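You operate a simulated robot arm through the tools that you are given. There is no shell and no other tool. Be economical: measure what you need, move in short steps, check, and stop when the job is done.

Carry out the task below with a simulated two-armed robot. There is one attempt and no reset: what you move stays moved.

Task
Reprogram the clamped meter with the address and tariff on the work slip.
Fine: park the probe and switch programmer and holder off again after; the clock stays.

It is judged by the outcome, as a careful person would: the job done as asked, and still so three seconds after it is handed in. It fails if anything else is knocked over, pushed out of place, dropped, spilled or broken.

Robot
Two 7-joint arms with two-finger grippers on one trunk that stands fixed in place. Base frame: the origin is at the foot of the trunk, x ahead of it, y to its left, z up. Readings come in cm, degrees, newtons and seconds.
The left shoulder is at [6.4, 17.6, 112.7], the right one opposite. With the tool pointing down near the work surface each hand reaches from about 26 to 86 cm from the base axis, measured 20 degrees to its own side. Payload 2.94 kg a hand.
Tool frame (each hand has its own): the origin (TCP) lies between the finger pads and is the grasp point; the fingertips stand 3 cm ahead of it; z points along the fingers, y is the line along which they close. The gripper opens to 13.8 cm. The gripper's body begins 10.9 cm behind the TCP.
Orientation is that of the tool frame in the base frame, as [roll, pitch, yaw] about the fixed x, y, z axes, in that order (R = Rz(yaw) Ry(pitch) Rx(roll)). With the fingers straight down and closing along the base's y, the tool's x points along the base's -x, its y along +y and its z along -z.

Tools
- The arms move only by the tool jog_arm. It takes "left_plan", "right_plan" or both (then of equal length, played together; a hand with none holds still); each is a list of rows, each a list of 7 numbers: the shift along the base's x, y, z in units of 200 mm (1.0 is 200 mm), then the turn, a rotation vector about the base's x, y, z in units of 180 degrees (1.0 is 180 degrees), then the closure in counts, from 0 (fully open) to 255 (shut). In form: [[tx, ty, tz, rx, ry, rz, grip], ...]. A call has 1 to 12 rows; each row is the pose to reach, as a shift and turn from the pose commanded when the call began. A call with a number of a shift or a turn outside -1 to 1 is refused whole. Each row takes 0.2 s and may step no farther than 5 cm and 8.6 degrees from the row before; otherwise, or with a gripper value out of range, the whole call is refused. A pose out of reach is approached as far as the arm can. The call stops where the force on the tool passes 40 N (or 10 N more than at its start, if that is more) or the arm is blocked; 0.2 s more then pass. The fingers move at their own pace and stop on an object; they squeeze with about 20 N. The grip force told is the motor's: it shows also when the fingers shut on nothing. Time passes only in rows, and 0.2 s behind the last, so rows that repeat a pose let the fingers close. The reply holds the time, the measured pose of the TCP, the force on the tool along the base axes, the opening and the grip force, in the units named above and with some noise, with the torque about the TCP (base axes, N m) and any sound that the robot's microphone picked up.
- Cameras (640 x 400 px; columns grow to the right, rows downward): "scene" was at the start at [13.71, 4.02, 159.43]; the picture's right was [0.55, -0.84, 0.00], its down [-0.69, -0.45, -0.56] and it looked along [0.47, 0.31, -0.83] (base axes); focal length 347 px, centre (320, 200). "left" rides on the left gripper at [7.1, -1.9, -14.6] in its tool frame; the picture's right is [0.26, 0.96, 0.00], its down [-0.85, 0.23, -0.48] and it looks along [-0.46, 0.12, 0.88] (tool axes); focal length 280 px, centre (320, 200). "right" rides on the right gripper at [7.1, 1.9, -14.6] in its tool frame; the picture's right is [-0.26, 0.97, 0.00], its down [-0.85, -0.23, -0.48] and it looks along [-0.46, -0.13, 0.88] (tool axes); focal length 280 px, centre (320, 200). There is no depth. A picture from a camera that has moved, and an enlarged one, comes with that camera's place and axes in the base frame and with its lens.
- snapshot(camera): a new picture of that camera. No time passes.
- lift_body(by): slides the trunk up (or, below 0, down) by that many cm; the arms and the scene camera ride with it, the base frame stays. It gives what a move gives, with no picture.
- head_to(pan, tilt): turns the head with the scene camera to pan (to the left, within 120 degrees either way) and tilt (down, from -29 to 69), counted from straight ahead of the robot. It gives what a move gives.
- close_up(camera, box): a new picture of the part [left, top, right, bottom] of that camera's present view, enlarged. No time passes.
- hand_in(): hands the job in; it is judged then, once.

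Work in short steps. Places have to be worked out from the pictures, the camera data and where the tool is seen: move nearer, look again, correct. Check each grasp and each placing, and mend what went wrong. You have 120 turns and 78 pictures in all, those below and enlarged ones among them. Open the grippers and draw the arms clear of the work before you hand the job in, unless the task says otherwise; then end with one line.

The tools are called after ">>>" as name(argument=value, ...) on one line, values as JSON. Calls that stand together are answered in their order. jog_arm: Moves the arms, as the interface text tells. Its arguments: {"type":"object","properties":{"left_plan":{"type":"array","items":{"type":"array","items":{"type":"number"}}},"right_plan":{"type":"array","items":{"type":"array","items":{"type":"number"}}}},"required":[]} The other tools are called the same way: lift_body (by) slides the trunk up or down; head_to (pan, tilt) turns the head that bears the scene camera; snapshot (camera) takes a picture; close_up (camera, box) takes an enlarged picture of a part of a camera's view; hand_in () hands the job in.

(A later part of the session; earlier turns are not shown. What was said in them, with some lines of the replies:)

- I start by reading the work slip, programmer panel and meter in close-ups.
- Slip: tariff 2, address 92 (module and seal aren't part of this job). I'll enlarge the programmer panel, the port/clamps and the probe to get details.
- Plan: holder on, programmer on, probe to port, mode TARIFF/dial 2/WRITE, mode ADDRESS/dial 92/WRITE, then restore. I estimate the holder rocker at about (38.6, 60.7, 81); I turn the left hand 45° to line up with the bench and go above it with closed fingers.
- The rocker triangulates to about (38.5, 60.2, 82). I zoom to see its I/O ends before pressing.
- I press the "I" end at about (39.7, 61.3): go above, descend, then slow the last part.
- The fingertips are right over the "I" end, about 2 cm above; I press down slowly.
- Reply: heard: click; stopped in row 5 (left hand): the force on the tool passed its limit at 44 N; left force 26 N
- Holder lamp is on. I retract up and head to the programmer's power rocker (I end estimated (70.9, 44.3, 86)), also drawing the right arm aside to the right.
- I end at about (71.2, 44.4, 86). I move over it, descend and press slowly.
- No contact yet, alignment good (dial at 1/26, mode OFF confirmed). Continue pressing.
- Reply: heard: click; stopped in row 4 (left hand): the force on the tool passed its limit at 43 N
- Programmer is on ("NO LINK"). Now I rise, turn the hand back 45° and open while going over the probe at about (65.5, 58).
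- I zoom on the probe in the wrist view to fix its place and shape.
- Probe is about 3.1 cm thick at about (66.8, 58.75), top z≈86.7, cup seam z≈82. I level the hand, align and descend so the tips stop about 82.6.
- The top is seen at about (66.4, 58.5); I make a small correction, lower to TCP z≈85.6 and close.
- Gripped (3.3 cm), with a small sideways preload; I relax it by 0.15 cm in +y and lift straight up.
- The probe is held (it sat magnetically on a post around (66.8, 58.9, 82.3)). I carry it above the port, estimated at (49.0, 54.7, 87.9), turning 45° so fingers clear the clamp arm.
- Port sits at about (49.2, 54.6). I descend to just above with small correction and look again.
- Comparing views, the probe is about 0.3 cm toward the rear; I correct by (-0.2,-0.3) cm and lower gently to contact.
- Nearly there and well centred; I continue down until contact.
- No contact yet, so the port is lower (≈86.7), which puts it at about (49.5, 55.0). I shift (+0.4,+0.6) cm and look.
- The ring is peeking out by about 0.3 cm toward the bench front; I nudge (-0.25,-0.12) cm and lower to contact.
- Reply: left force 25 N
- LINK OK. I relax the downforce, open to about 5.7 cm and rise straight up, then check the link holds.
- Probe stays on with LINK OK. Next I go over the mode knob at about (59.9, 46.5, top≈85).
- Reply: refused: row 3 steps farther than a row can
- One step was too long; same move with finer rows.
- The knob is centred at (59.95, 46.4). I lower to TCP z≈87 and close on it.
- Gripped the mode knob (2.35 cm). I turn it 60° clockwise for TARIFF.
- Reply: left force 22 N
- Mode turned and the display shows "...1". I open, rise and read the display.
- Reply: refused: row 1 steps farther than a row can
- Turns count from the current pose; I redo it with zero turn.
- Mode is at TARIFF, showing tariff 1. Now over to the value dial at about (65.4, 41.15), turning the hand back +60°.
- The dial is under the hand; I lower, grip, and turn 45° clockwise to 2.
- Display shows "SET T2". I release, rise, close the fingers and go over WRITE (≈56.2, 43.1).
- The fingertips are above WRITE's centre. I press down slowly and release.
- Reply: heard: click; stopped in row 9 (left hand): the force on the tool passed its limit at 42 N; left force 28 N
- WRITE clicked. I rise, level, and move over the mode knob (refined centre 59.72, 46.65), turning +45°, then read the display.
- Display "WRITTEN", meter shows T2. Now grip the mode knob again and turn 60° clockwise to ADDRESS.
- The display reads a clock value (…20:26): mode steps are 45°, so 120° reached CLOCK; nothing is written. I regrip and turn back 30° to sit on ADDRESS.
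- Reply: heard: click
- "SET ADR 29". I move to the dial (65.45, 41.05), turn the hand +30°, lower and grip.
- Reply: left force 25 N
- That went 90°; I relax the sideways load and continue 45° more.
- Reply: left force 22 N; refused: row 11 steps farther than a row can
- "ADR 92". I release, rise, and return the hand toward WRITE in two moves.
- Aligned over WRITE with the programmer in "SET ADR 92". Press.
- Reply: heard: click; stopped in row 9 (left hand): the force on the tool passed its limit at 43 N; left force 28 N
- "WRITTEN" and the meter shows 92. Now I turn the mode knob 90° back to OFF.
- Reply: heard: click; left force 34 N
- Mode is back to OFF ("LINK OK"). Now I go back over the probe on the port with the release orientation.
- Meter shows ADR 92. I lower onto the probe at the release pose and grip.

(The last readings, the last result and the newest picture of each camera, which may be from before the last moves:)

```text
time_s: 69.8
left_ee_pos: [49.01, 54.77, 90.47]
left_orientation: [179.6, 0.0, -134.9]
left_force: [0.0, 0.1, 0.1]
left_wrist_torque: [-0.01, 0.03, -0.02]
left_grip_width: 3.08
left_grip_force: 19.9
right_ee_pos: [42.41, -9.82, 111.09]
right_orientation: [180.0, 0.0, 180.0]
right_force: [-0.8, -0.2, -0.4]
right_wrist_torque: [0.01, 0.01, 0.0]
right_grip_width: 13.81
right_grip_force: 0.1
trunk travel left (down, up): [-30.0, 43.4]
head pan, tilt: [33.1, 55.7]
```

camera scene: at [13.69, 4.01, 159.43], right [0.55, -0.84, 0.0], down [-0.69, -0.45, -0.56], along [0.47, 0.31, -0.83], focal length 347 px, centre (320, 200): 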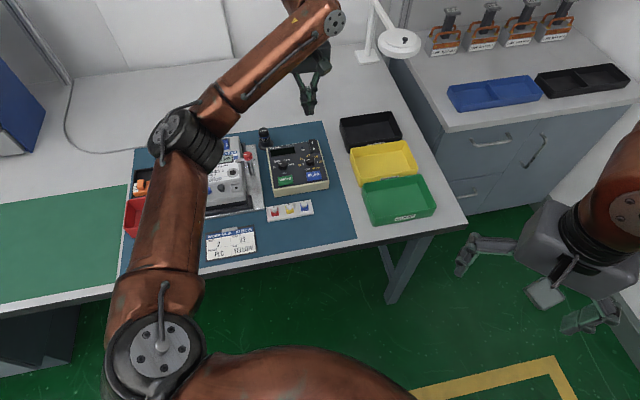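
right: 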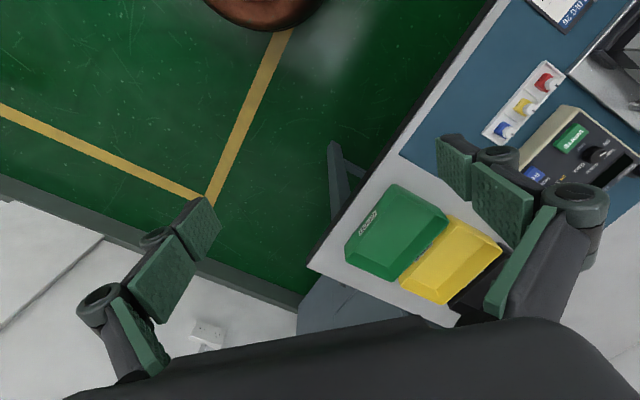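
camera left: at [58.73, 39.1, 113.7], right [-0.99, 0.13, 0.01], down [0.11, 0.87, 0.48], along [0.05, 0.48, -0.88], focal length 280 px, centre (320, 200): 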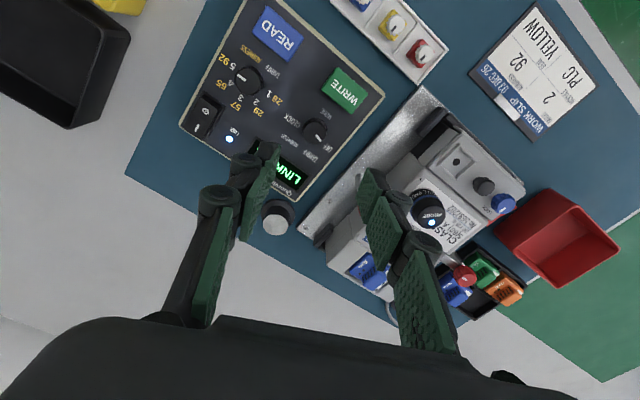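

Gripped at 3.08 cm with no side load. Lift straight up and carry back to the dock with the original orientation.

>>> jog_arm(left_plan=[[0, 0, 0.03, 0, 0, 0, 255], [0, 0, 0.1, 0, 0, 0, 255], [0, 0, 0.3, 0, 0, 0, 255], [0, 0, 0.5, 0, 0, 0, 255], [0.1, 0.03, 0.5, 0, 0, -0.04, 255], [0.25, 0.06, 0.5, 0, 0, -0.08, 255], [0.4, 0.09, 0.5, 0, 0, -0.12, 255], [0.55, 0.12, 0.5, 0, 0, -0.16, 255], [0.7, 0.16, 0.5, 0, 0, -0.205, 255], [0.868, 0.199, 0.5, 0.002, 0, -0.25, 255]])

>>> snapshot(camera="left")

```text
time_s: 72.0
left_ee_pos: [66.46, 58.79, 100.27]
left_orientation: [179.3, 0.1, -180.0]
left_force: [0.7, -0.1, -1.0]
left_wrist_torque: [-0.01, 0.04, -0.01]
left_grip_width: 3.09
left_grip_force: 19.9
right_ee_pos: [42.54, -9.9, 111.06]
right_orientation: [-179.9, -0.1, 180.0]
right_force: [-0.2, -0.4, 0.5]
right_wrist_torque: [0.06, 0.04, -0.02]
right_grip_width: 13.82
right_grip_force: 0.0
trunk travel left (down, up): [-30.0, 43.4]
head pan, tilt: [33.1, 55.7]
```

```text
15 pictures are left
camera left: at [59.35, 56.69, 114.92], right [-0.26, 0.96, 0.01], down [0.85, 0.23, 0.48], along [0.46, 0.14, -0.88], focal length 280 px, centre (320, 200)
```

left: 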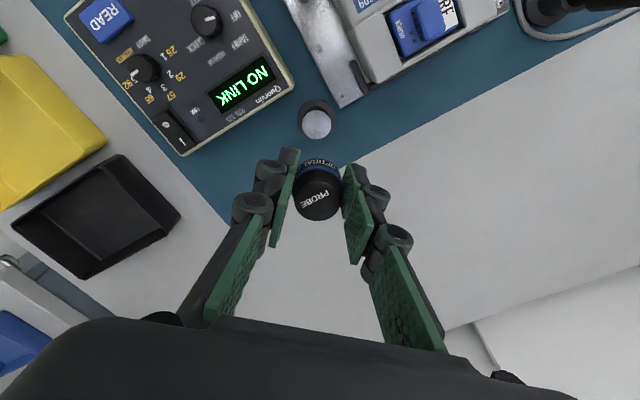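

Over the dock with the pose matching the original. I level and descend, slow at the end.

>>> jog_arm(left_plan=[[-0.002, -0.001, -0.2, -0.004, 0, 0, 255], [-0.002, -0.001, -0.4, -0.004, 0, 0, 255], [-0.002, -0.001, -0.58, -0.004, 0, 0, 255], [-0.002, -0.001, -0.65, -0.004, 0, 0, 255]])

>>> close_up(camera="left", box=[240, 100, 400, 220])

>>> close_up(camera="scene", box=[235, 105, 300, 165])

```text
time_s: 73.0
left_ee_pos: [66.33, 58.79, 87.44]
left_orientation: [-179.9, 0.2, -179.9]
left_force: [-0.5, 1.0, 0.0]
left_wrist_torque: [-0.01, -0.02, -0.01]
left_grip_width: 3.07
left_grip_force: 19.7
right_ee_pos: [42.51, -9.84, 111.04]
right_orientation: [179.9, 0.0, 180.0]
right_force: [-0.4, -0.3, -0.5]
right_wrist_torque: [-0.02, 0.01, 0.01]
right_grip_width: 13.79
right_grip_force: 0.1
trunk travel left (down, up): [-30.0, 43.4]
head pan, tilt: [33.1, 55.7]
```

```text
3.33 times, centred on (320, 160) of left
camera zoom: at [59.23, 56.9, 101.96], right [-0.26, 0.96, 0.0], down [0.85, 0.23, 0.48], along [0.46, 0.12, -0.88], focal length 935 px, centre (320, 333)
```

zoom: 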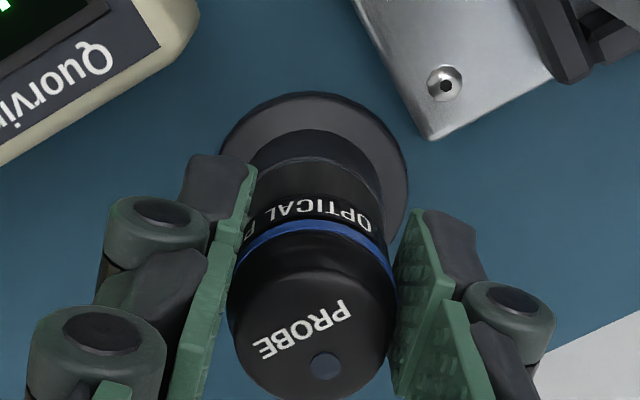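

```text
6.67 times, centred on (268, 135) of scene
camera zoom: at [13.71, 4.03, 159.43], right [0.55, -0.84, 0.0], down [-0.69, -0.45, -0.56], along [0.47, 0.31, -0.83], focal length 2316 px, centre (670, 633)
```

zoom: 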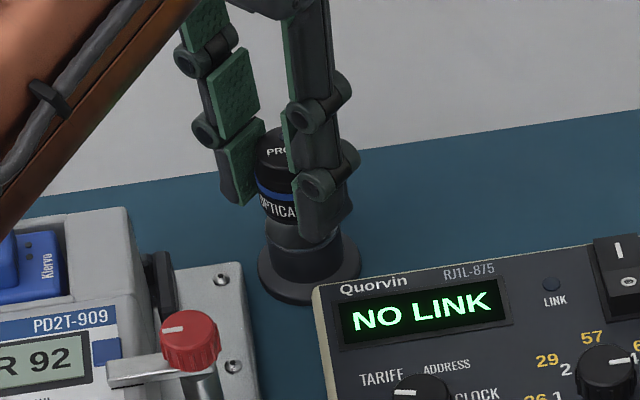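

Aligned over the post. Lower slowly to contact.

>>> jog_arm(left_plan=[[0, 0, -0.03, 0, 0, 0, 255], [0, 0, -0.045, 0, 0, 0, 255], [0, 0, -0.055, 0, 0, 0, 255], [0, 0, -0.065, 0, 0, 0, 255], [0, 0, -0.075, 0, 0, 0, 255]])

```text
time_s: 74.2
left_ee_pos: [66.48, 58.91, 86.13]
left_orientation: [-179.9, 0.4, -179.8]
left_force: [1.0, 1.6, 9.4]
left_wrist_torque: [0.12, 0.04, -0.01]
left_grip_width: 3.08
left_grip_force: 20.1
right_ee_pos: [42.44, -9.84, 111.14]
right_orientation: [180.0, 0.0, 180.0]
right_force: [0.2, 0.0, 1.1]
right_wrist_torque: [0.0, 0.03, 0.06]
right_grip_width: 13.81
right_grip_force: 0.1
trunk travel left (down, up): [-30.0, 43.4]
head pan, tilt: [33.1, 55.7]
```

Contact at 9 N. I open to ~6.5 cm, rise straight up and check the parked probe.

>>> jog_arm(left_plan=[[0, 0, 0, 0, 0, 0, 200], [0, 0, 0, 0, 0, 0, 135], [0, 0, 0, 0, 0, 0, 135], [0, 0, 0, 0, 0, 0, 135], [0, 0, 0.1, 0, 0, 0, 135], [0, 0, 0.3, 0, 0, 0, 135], [0, 0, 0.5, 0, 0, 0, 135], [0, 0, 0.7, 0, 0, 0, 135]])

>>> close_up(camera="scene", box=[235, 105, 300, 165])

>>> close_up(camera="left", box=[160, 40, 400, 210])

```text
time_s: 76.0
left_ee_pos: [66.53, 58.74, 99.96]
left_orientation: [-180.0, 0.2, -180.0]
left_force: [0.6, 1.2, 0.1]
left_wrist_torque: [0.05, 0.01, 0.0]
left_grip_width: 6.48
left_grip_force: 0.1
right_ee_pos: [42.33, -9.76, 111.08]
right_orientation: [-179.9, 0.0, 180.0]
right_force: [-0.2, -0.2, -0.2]
right_wrist_torque: [0.02, 0.0, 0.03]
right_grip_width: 13.83
right_grip_force: 0.1
trunk travel left (down, up): [-30.0, 43.4]
head pan, tilt: [33.1, 55.7]
```

```text
6.67 times, centred on (268, 135) of scene
camera zoom: at [13.62, 3.91, 159.44], right [0.55, -0.84, 0.0], down [-0.69, -0.45, -0.56], along [0.47, 0.31, -0.83], focal length 2316 px, centre (670, 633)
```

zoom: 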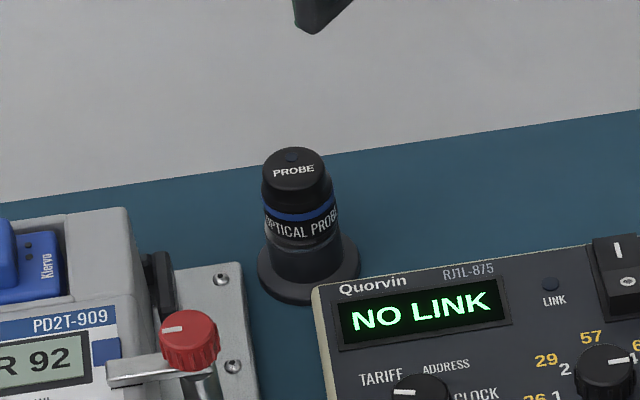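

```text
2.35 times, centred on (280, 125) of left
camera zoom: at [59.41, 56.8, 114.47], right [-0.26, 0.96, 0.0], down [0.85, 0.23, 0.48], along [0.46, 0.13, -0.88], focal length 660 px, centre (414, 376)
```

zoom: 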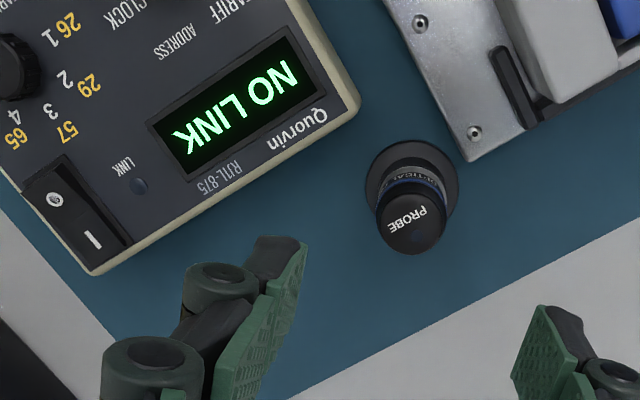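

Probe parked upright. Next, the programmer's "O" end, about (69.7, 43.0); I move there with closed fingers and +45° turn.

>>> jog_arm(left_plan=[[0.025, -0.13, 0, 0, 0, 0.042, 255], [0.05, -0.26, 0, 0, 0, 0.084, 255], [0.08, -0.39, 0, 0, 0, 0.126, 255], [0.11, -0.52, 0, 0, 0, 0.168, 255], [0.135, -0.65, 0, 0, 0, 0.21, 255], [0.16, -0.785, 0, 0, 0, 0.25, 255], [0.16, -0.785, -0.2, 0, 0, 0.25, 255], [0.16, -0.785, -0.4, 0, 0, 0.25, 255], [0.16, -0.785, -0.5, 0, 0, 0.25, 255]])

>>> close_up(camera="left", box=[240, 60, 440, 200])

```text
time_s: 78.0
left_ee_pos: [69.67, 43.0, 89.72]
left_orientation: [-180.0, 0.3, -134.9]
left_force: [0.4, -0.4, -0.7]
left_wrist_torque: [-0.03, 0.01, 0.01]
left_grip_width: 0.01
left_grip_force: 20.1
right_ee_pos: [42.43, -9.78, 111.14]
right_orientation: [-180.0, 0.0, -180.0]
right_force: [0.1, 0.0, -0.4]
right_wrist_torque: [-0.01, 0.01, -0.01]
right_grip_width: 13.79
right_grip_force: 0.1
trunk travel left (down, up): [-30.0, 43.4]
head pan, tilt: [33.1, 55.7]
```

```text
2.86 times, centred on (340, 130) of left
camera zoom: at [66.03, 36.69, 104.31], right [-0.87, 0.5, 0.0], down [0.43, 0.76, 0.48], along [0.24, 0.41, -0.88], focal length 801 px, centre (263, 400)
```

zoom: 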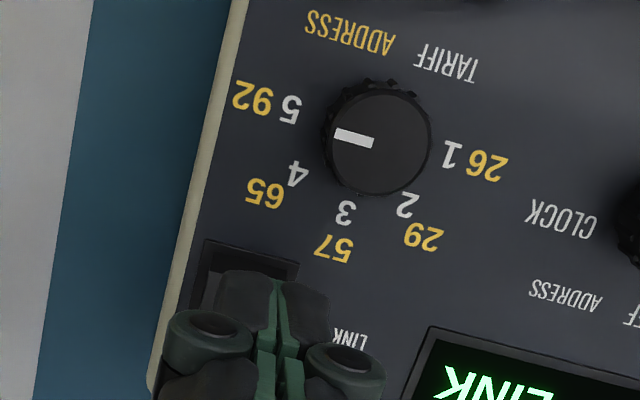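

The fingers sit about 0.6 cm left of the rocker's axis; I shift (+0.33,-0.5) cm and press slowly.

>>> jog_arm(left_plan=[[0.016, -0.025, 0, 0, 0, 0, 255], [0.016, -0.025, -0.03, 0, 0, 0, 255], [0.016, -0.025, -0.05, 0, 0, 0, 255], [0.016, -0.025, -0.07, 0, 0, 0, 255], [0.016, -0.025, -0.09, 0, 0, 0, 255], [0.016, -0.025, -0.105, 0, 0, 0, 255], [0.016, -0.025, -0.12, 0, 0, 0, 255], [0.016, -0.025, -0.135, 0, 0, 0, 255], [0.016, -0.025, -0.15, 0, 0, 0, 255], [0.016, -0.025, -0.165, 0, 0, 0, 255]])

>>> close_up(camera="left", box=[240, 60, 440, 200])

```text
time_s: 80.2
left_ee_pos: [69.9, 42.59, 87.3]
left_orientation: [-179.6, 0.7, -134.9]
left_force: [1.7, 2.5, 30.1]
left_wrist_torque: [0.32, -0.26, -0.13]
left_grip_width: 0.6
left_grip_force: 28.2
right_ee_pos: [42.28, -9.93, 111.25]
right_orientation: [180.0, 0.0, -179.9]
right_force: [0.6, -0.7, 0.9]
right_wrist_torque: [0.05, 0.0, -0.01]
right_grip_width: 13.79
right_grip_force: 0.0
trunk travel left (down, up): [-30.0, 43.4]
head pan, tilt: [33.1, 55.7]
heard: click
```

```text
2.86 times, centred on (340, 130) of left
camera zoom: at [66.14, 36.14, 101.71], right [-0.87, 0.49, -0.01], down [0.43, 0.76, 0.48], along [0.25, 0.42, -0.87], focal length 801 px, centre (263, 400)
```

zoom: 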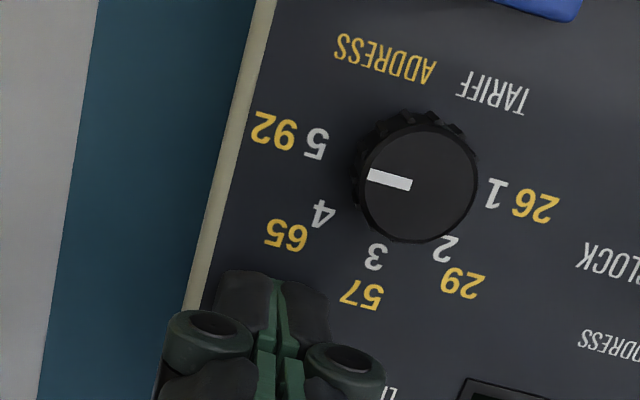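

Programmer is off (click, display dark). Rise and travel to the holder's "O" end, about (38.1, 59.6).

>>> jog_arm(left_plan=[[0, 0, 0.2, 0, 0, 0, 255], [0, 0, 0.4, 0, 0, 0, 255], [0, 0, 0.6, 0, 0, 0, 255], [0, 0, 0.7, 0, 0, 0, 255], [-0.2, 0.1, 0.7, 0, 0, 0, 255], [-0.4, 0.21, 0.7, 0, 0, 0, 255], [-0.6, 0.32, 0.7, 0, 0, 0, 255], [-0.8, 0.42, 0.7, 0, 0, 0, 255]])

>>> jog_arm(left_plan=[[-0.2, 0.11, 0, 0, 0, 0, 255], [-0.4, 0.22, 0, 0, 0, 0, 255], [-0.6, 0.33, 0, 0, 0, 0, 255], [-0.79, 0.43, 0, 0, 0, 0, 255], [-0.79, 0.43, -0.2, 0, 0, 0, 255], [-0.79, 0.43, -0.4, 0, 0, 0, 255], [-0.79, 0.43, -0.6, 0, 0, 0, 255], [-0.79, 0.43, -0.68, 0, 0, 0, 255]])

>>> close_up(camera="left", box=[220, 60, 420, 200])

```text
time_s: 82.0
left_ee_pos: [53.83, 51.04, 100.45]
left_orientation: [-179.9, 0.2, -134.8]
left_force: [-0.1, 0.4, 0.7]
left_wrist_torque: [0.02, -0.05, -0.03]
left_grip_width: 0.02
left_grip_force: 28.4
right_ee_pos: [42.2, -9.9, 111.25]
right_orientation: [-180.0, 0.1, -179.9]
right_force: [-1.1, -0.1, -0.2]
right_wrist_torque: [-0.03, 0.0, 0.05]
right_grip_width: 13.8
right_grip_force: 0.1
trunk travel left (down, up): [-30.0, 43.4]
head pan, tilt: [33.1, 55.7]
```

```text
time_s: 83.8
left_ee_pos: [37.94, 59.51, 86.92]
left_orientation: [-179.9, 0.2, -135.0]
left_force: [0.3, 0.9, -0.2]
left_wrist_torque: [-0.01, 0.04, -0.02]
left_grip_width: 0.0
left_grip_force: 28.1
right_ee_pos: [42.42, -9.86, 111.14]
right_orientation: [180.0, 0.0, -180.0]
right_force: [0.7, 0.4, 0.3]
right_wrist_torque: [-0.01, 0.04, -0.03]
right_grip_width: 13.82
right_grip_force: 0.1
trunk travel left (down, up): [-30.0, 43.4]
head pan, tilt: [33.1, 55.7]
```

```text
2.86 times, centred on (320, 130) of left
camera zoom: at [34.28, 53.09, 101.46], right [-0.87, 0.5, 0.0], down [0.43, 0.76, 0.48], along [0.24, 0.41, -0.88], focal length 801 px, centre (320, 400)
```

zoom: 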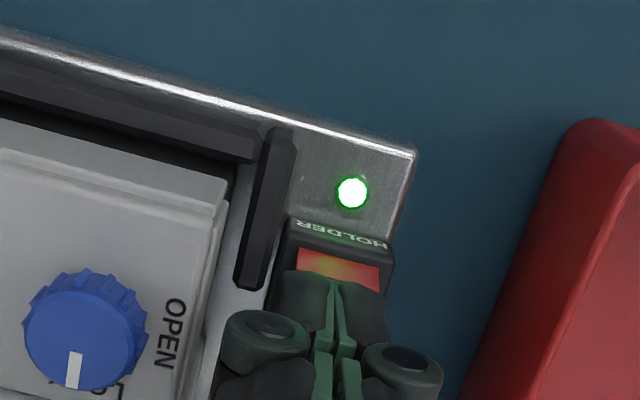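

Aligned over the "O" end; press slowly.

>>> jog_arm(left_plan=[[0, 0, -0.02, 0, 0, 0, 255], [0, 0, -0.035, 0, 0, 0, 255], [0, 0, -0.05, 0, 0, 0, 255], [0, 0, -0.065, 0, 0, 0, 255], [0, 0, -0.08, 0, 0, 0, 255], [0, 0, -0.095, 0, 0, 0, 255], [0, 0, -0.11, 0, 0, 0, 255], [0, 0, -0.125, 0, 0, 0, 255]])

>>> close_up(camera="left", box=[220, 60, 420, 200])

```text
time_s: 85.1
left_ee_pos: [38.08, 59.49, 86.02]
left_orientation: [179.9, 1.0, -134.9]
left_force: [-12.8, -5.8, 21.9]
left_wrist_torque: [-0.06, 0.32, -0.07]
left_grip_width: 0.6
left_grip_force: 28.6
right_ee_pos: [42.24, -9.97, 111.24]
right_orientation: [179.9, 0.1, -179.9]
right_force: [-0.9, 0.3, 0.4]
right_wrist_torque: [0.01, -0.01, -0.02]
right_grip_width: 13.8
right_grip_force: 0.0
trunk travel left (down, up): [-30.0, 43.4]
head pan, tilt: [33.1, 55.7]
heard: click
stopped in row 6 (left hand): the force on the tool passed its limit at 45 N (the readings are from after the stop); the commanded pose is now the measured one
```

```text
2.86 times, centred on (320, 130) of left
camera zoom: at [34.34, 53.06, 100.42], right [-0.87, 0.5, 0.0], down [0.43, 0.76, 0.49], along [0.25, 0.42, -0.87], focal length 801 px, centre (320, 400)
```

zoom: 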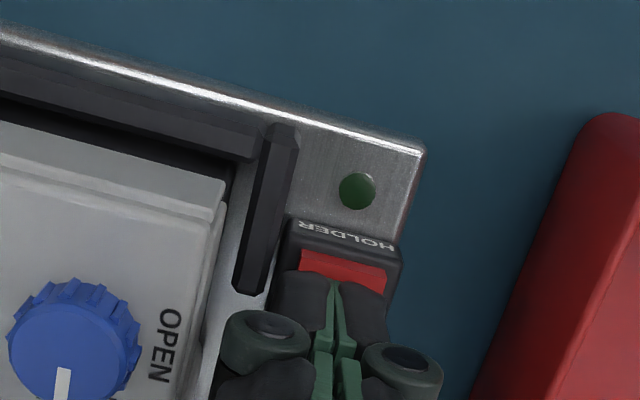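

Holder lamp is out. I rise, open the gripper and draw the arm back clear, then make a last check.

>>> jog_arm(left_plan=[[0, 0, 0.2, 0, 0, 0, 255], [0, 0, 0.4, 0, 0, 0, 255], [0, 0, 0.6, 0, 0, 0, 255], [0, 0, 0.8, 0, 0, 0, 200], [0, 0, 1.0, 0, 0, 0, 100], [-0.1, 0.15, 1.0, 0, 0, 0, 0], [-0.2, 0.3, 1.0, 0, 0, 0, 0], [-0.3, 0.45, 1.0, 0, 0, 0, 0], [-0.3, 0.45, 1.0, 0, 0, 0, 0]])

>>> close_up(camera="scene", box=[110, 100, 430, 280])

```text
time_s: 87.1
left_ee_pos: [32.07, 68.93, 105.68]
left_orientation: [-180.0, 0.7, -134.9]
left_force: [1.1, -0.2, -1.0]
left_wrist_torque: [0.03, 0.01, -0.04]
left_grip_width: 12.12
left_grip_force: 0.1
right_ee_pos: [42.43, -9.85, 111.02]
right_orientation: [180.0, 0.0, -180.0]
right_force: [0.6, -0.1, -0.9]
right_wrist_torque: [0.03, 0.01, 0.03]
right_grip_width: 13.83
right_grip_force: 0.1
trunk travel left (down, up): [-30.0, 43.4]
head pan, tilt: [33.1, 55.7]
```

```text
2.00 times, centred on (270, 190) of scene
camera zoom: at [13.74, 3.94, 159.42], right [0.55, -0.84, 0.0], down [-0.69, -0.45, -0.56], along [0.47, 0.31, -0.83], focal length 695 px, centre (420, 220)
```

zoom: 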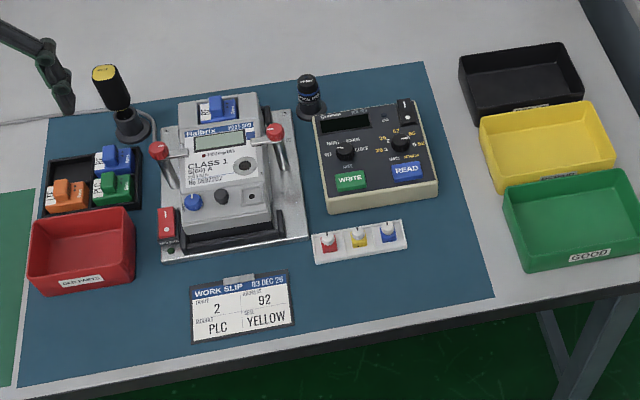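

Everything is in place: the programmer and holder are off, the probe is parked and nothing else has moved. I'm handing in.

>>> hand_in()

```text
The job is handed in.
```

The clamped meter now has tariff 2 and address 92. The programmer showed "WRITTEN" for both, and the meter displayed T2 and ADR 92. The probe is parked, the programmer and holder are off, and the clock was not written: I overshot to CLOCK mode once and turned back without pressing WRITE.
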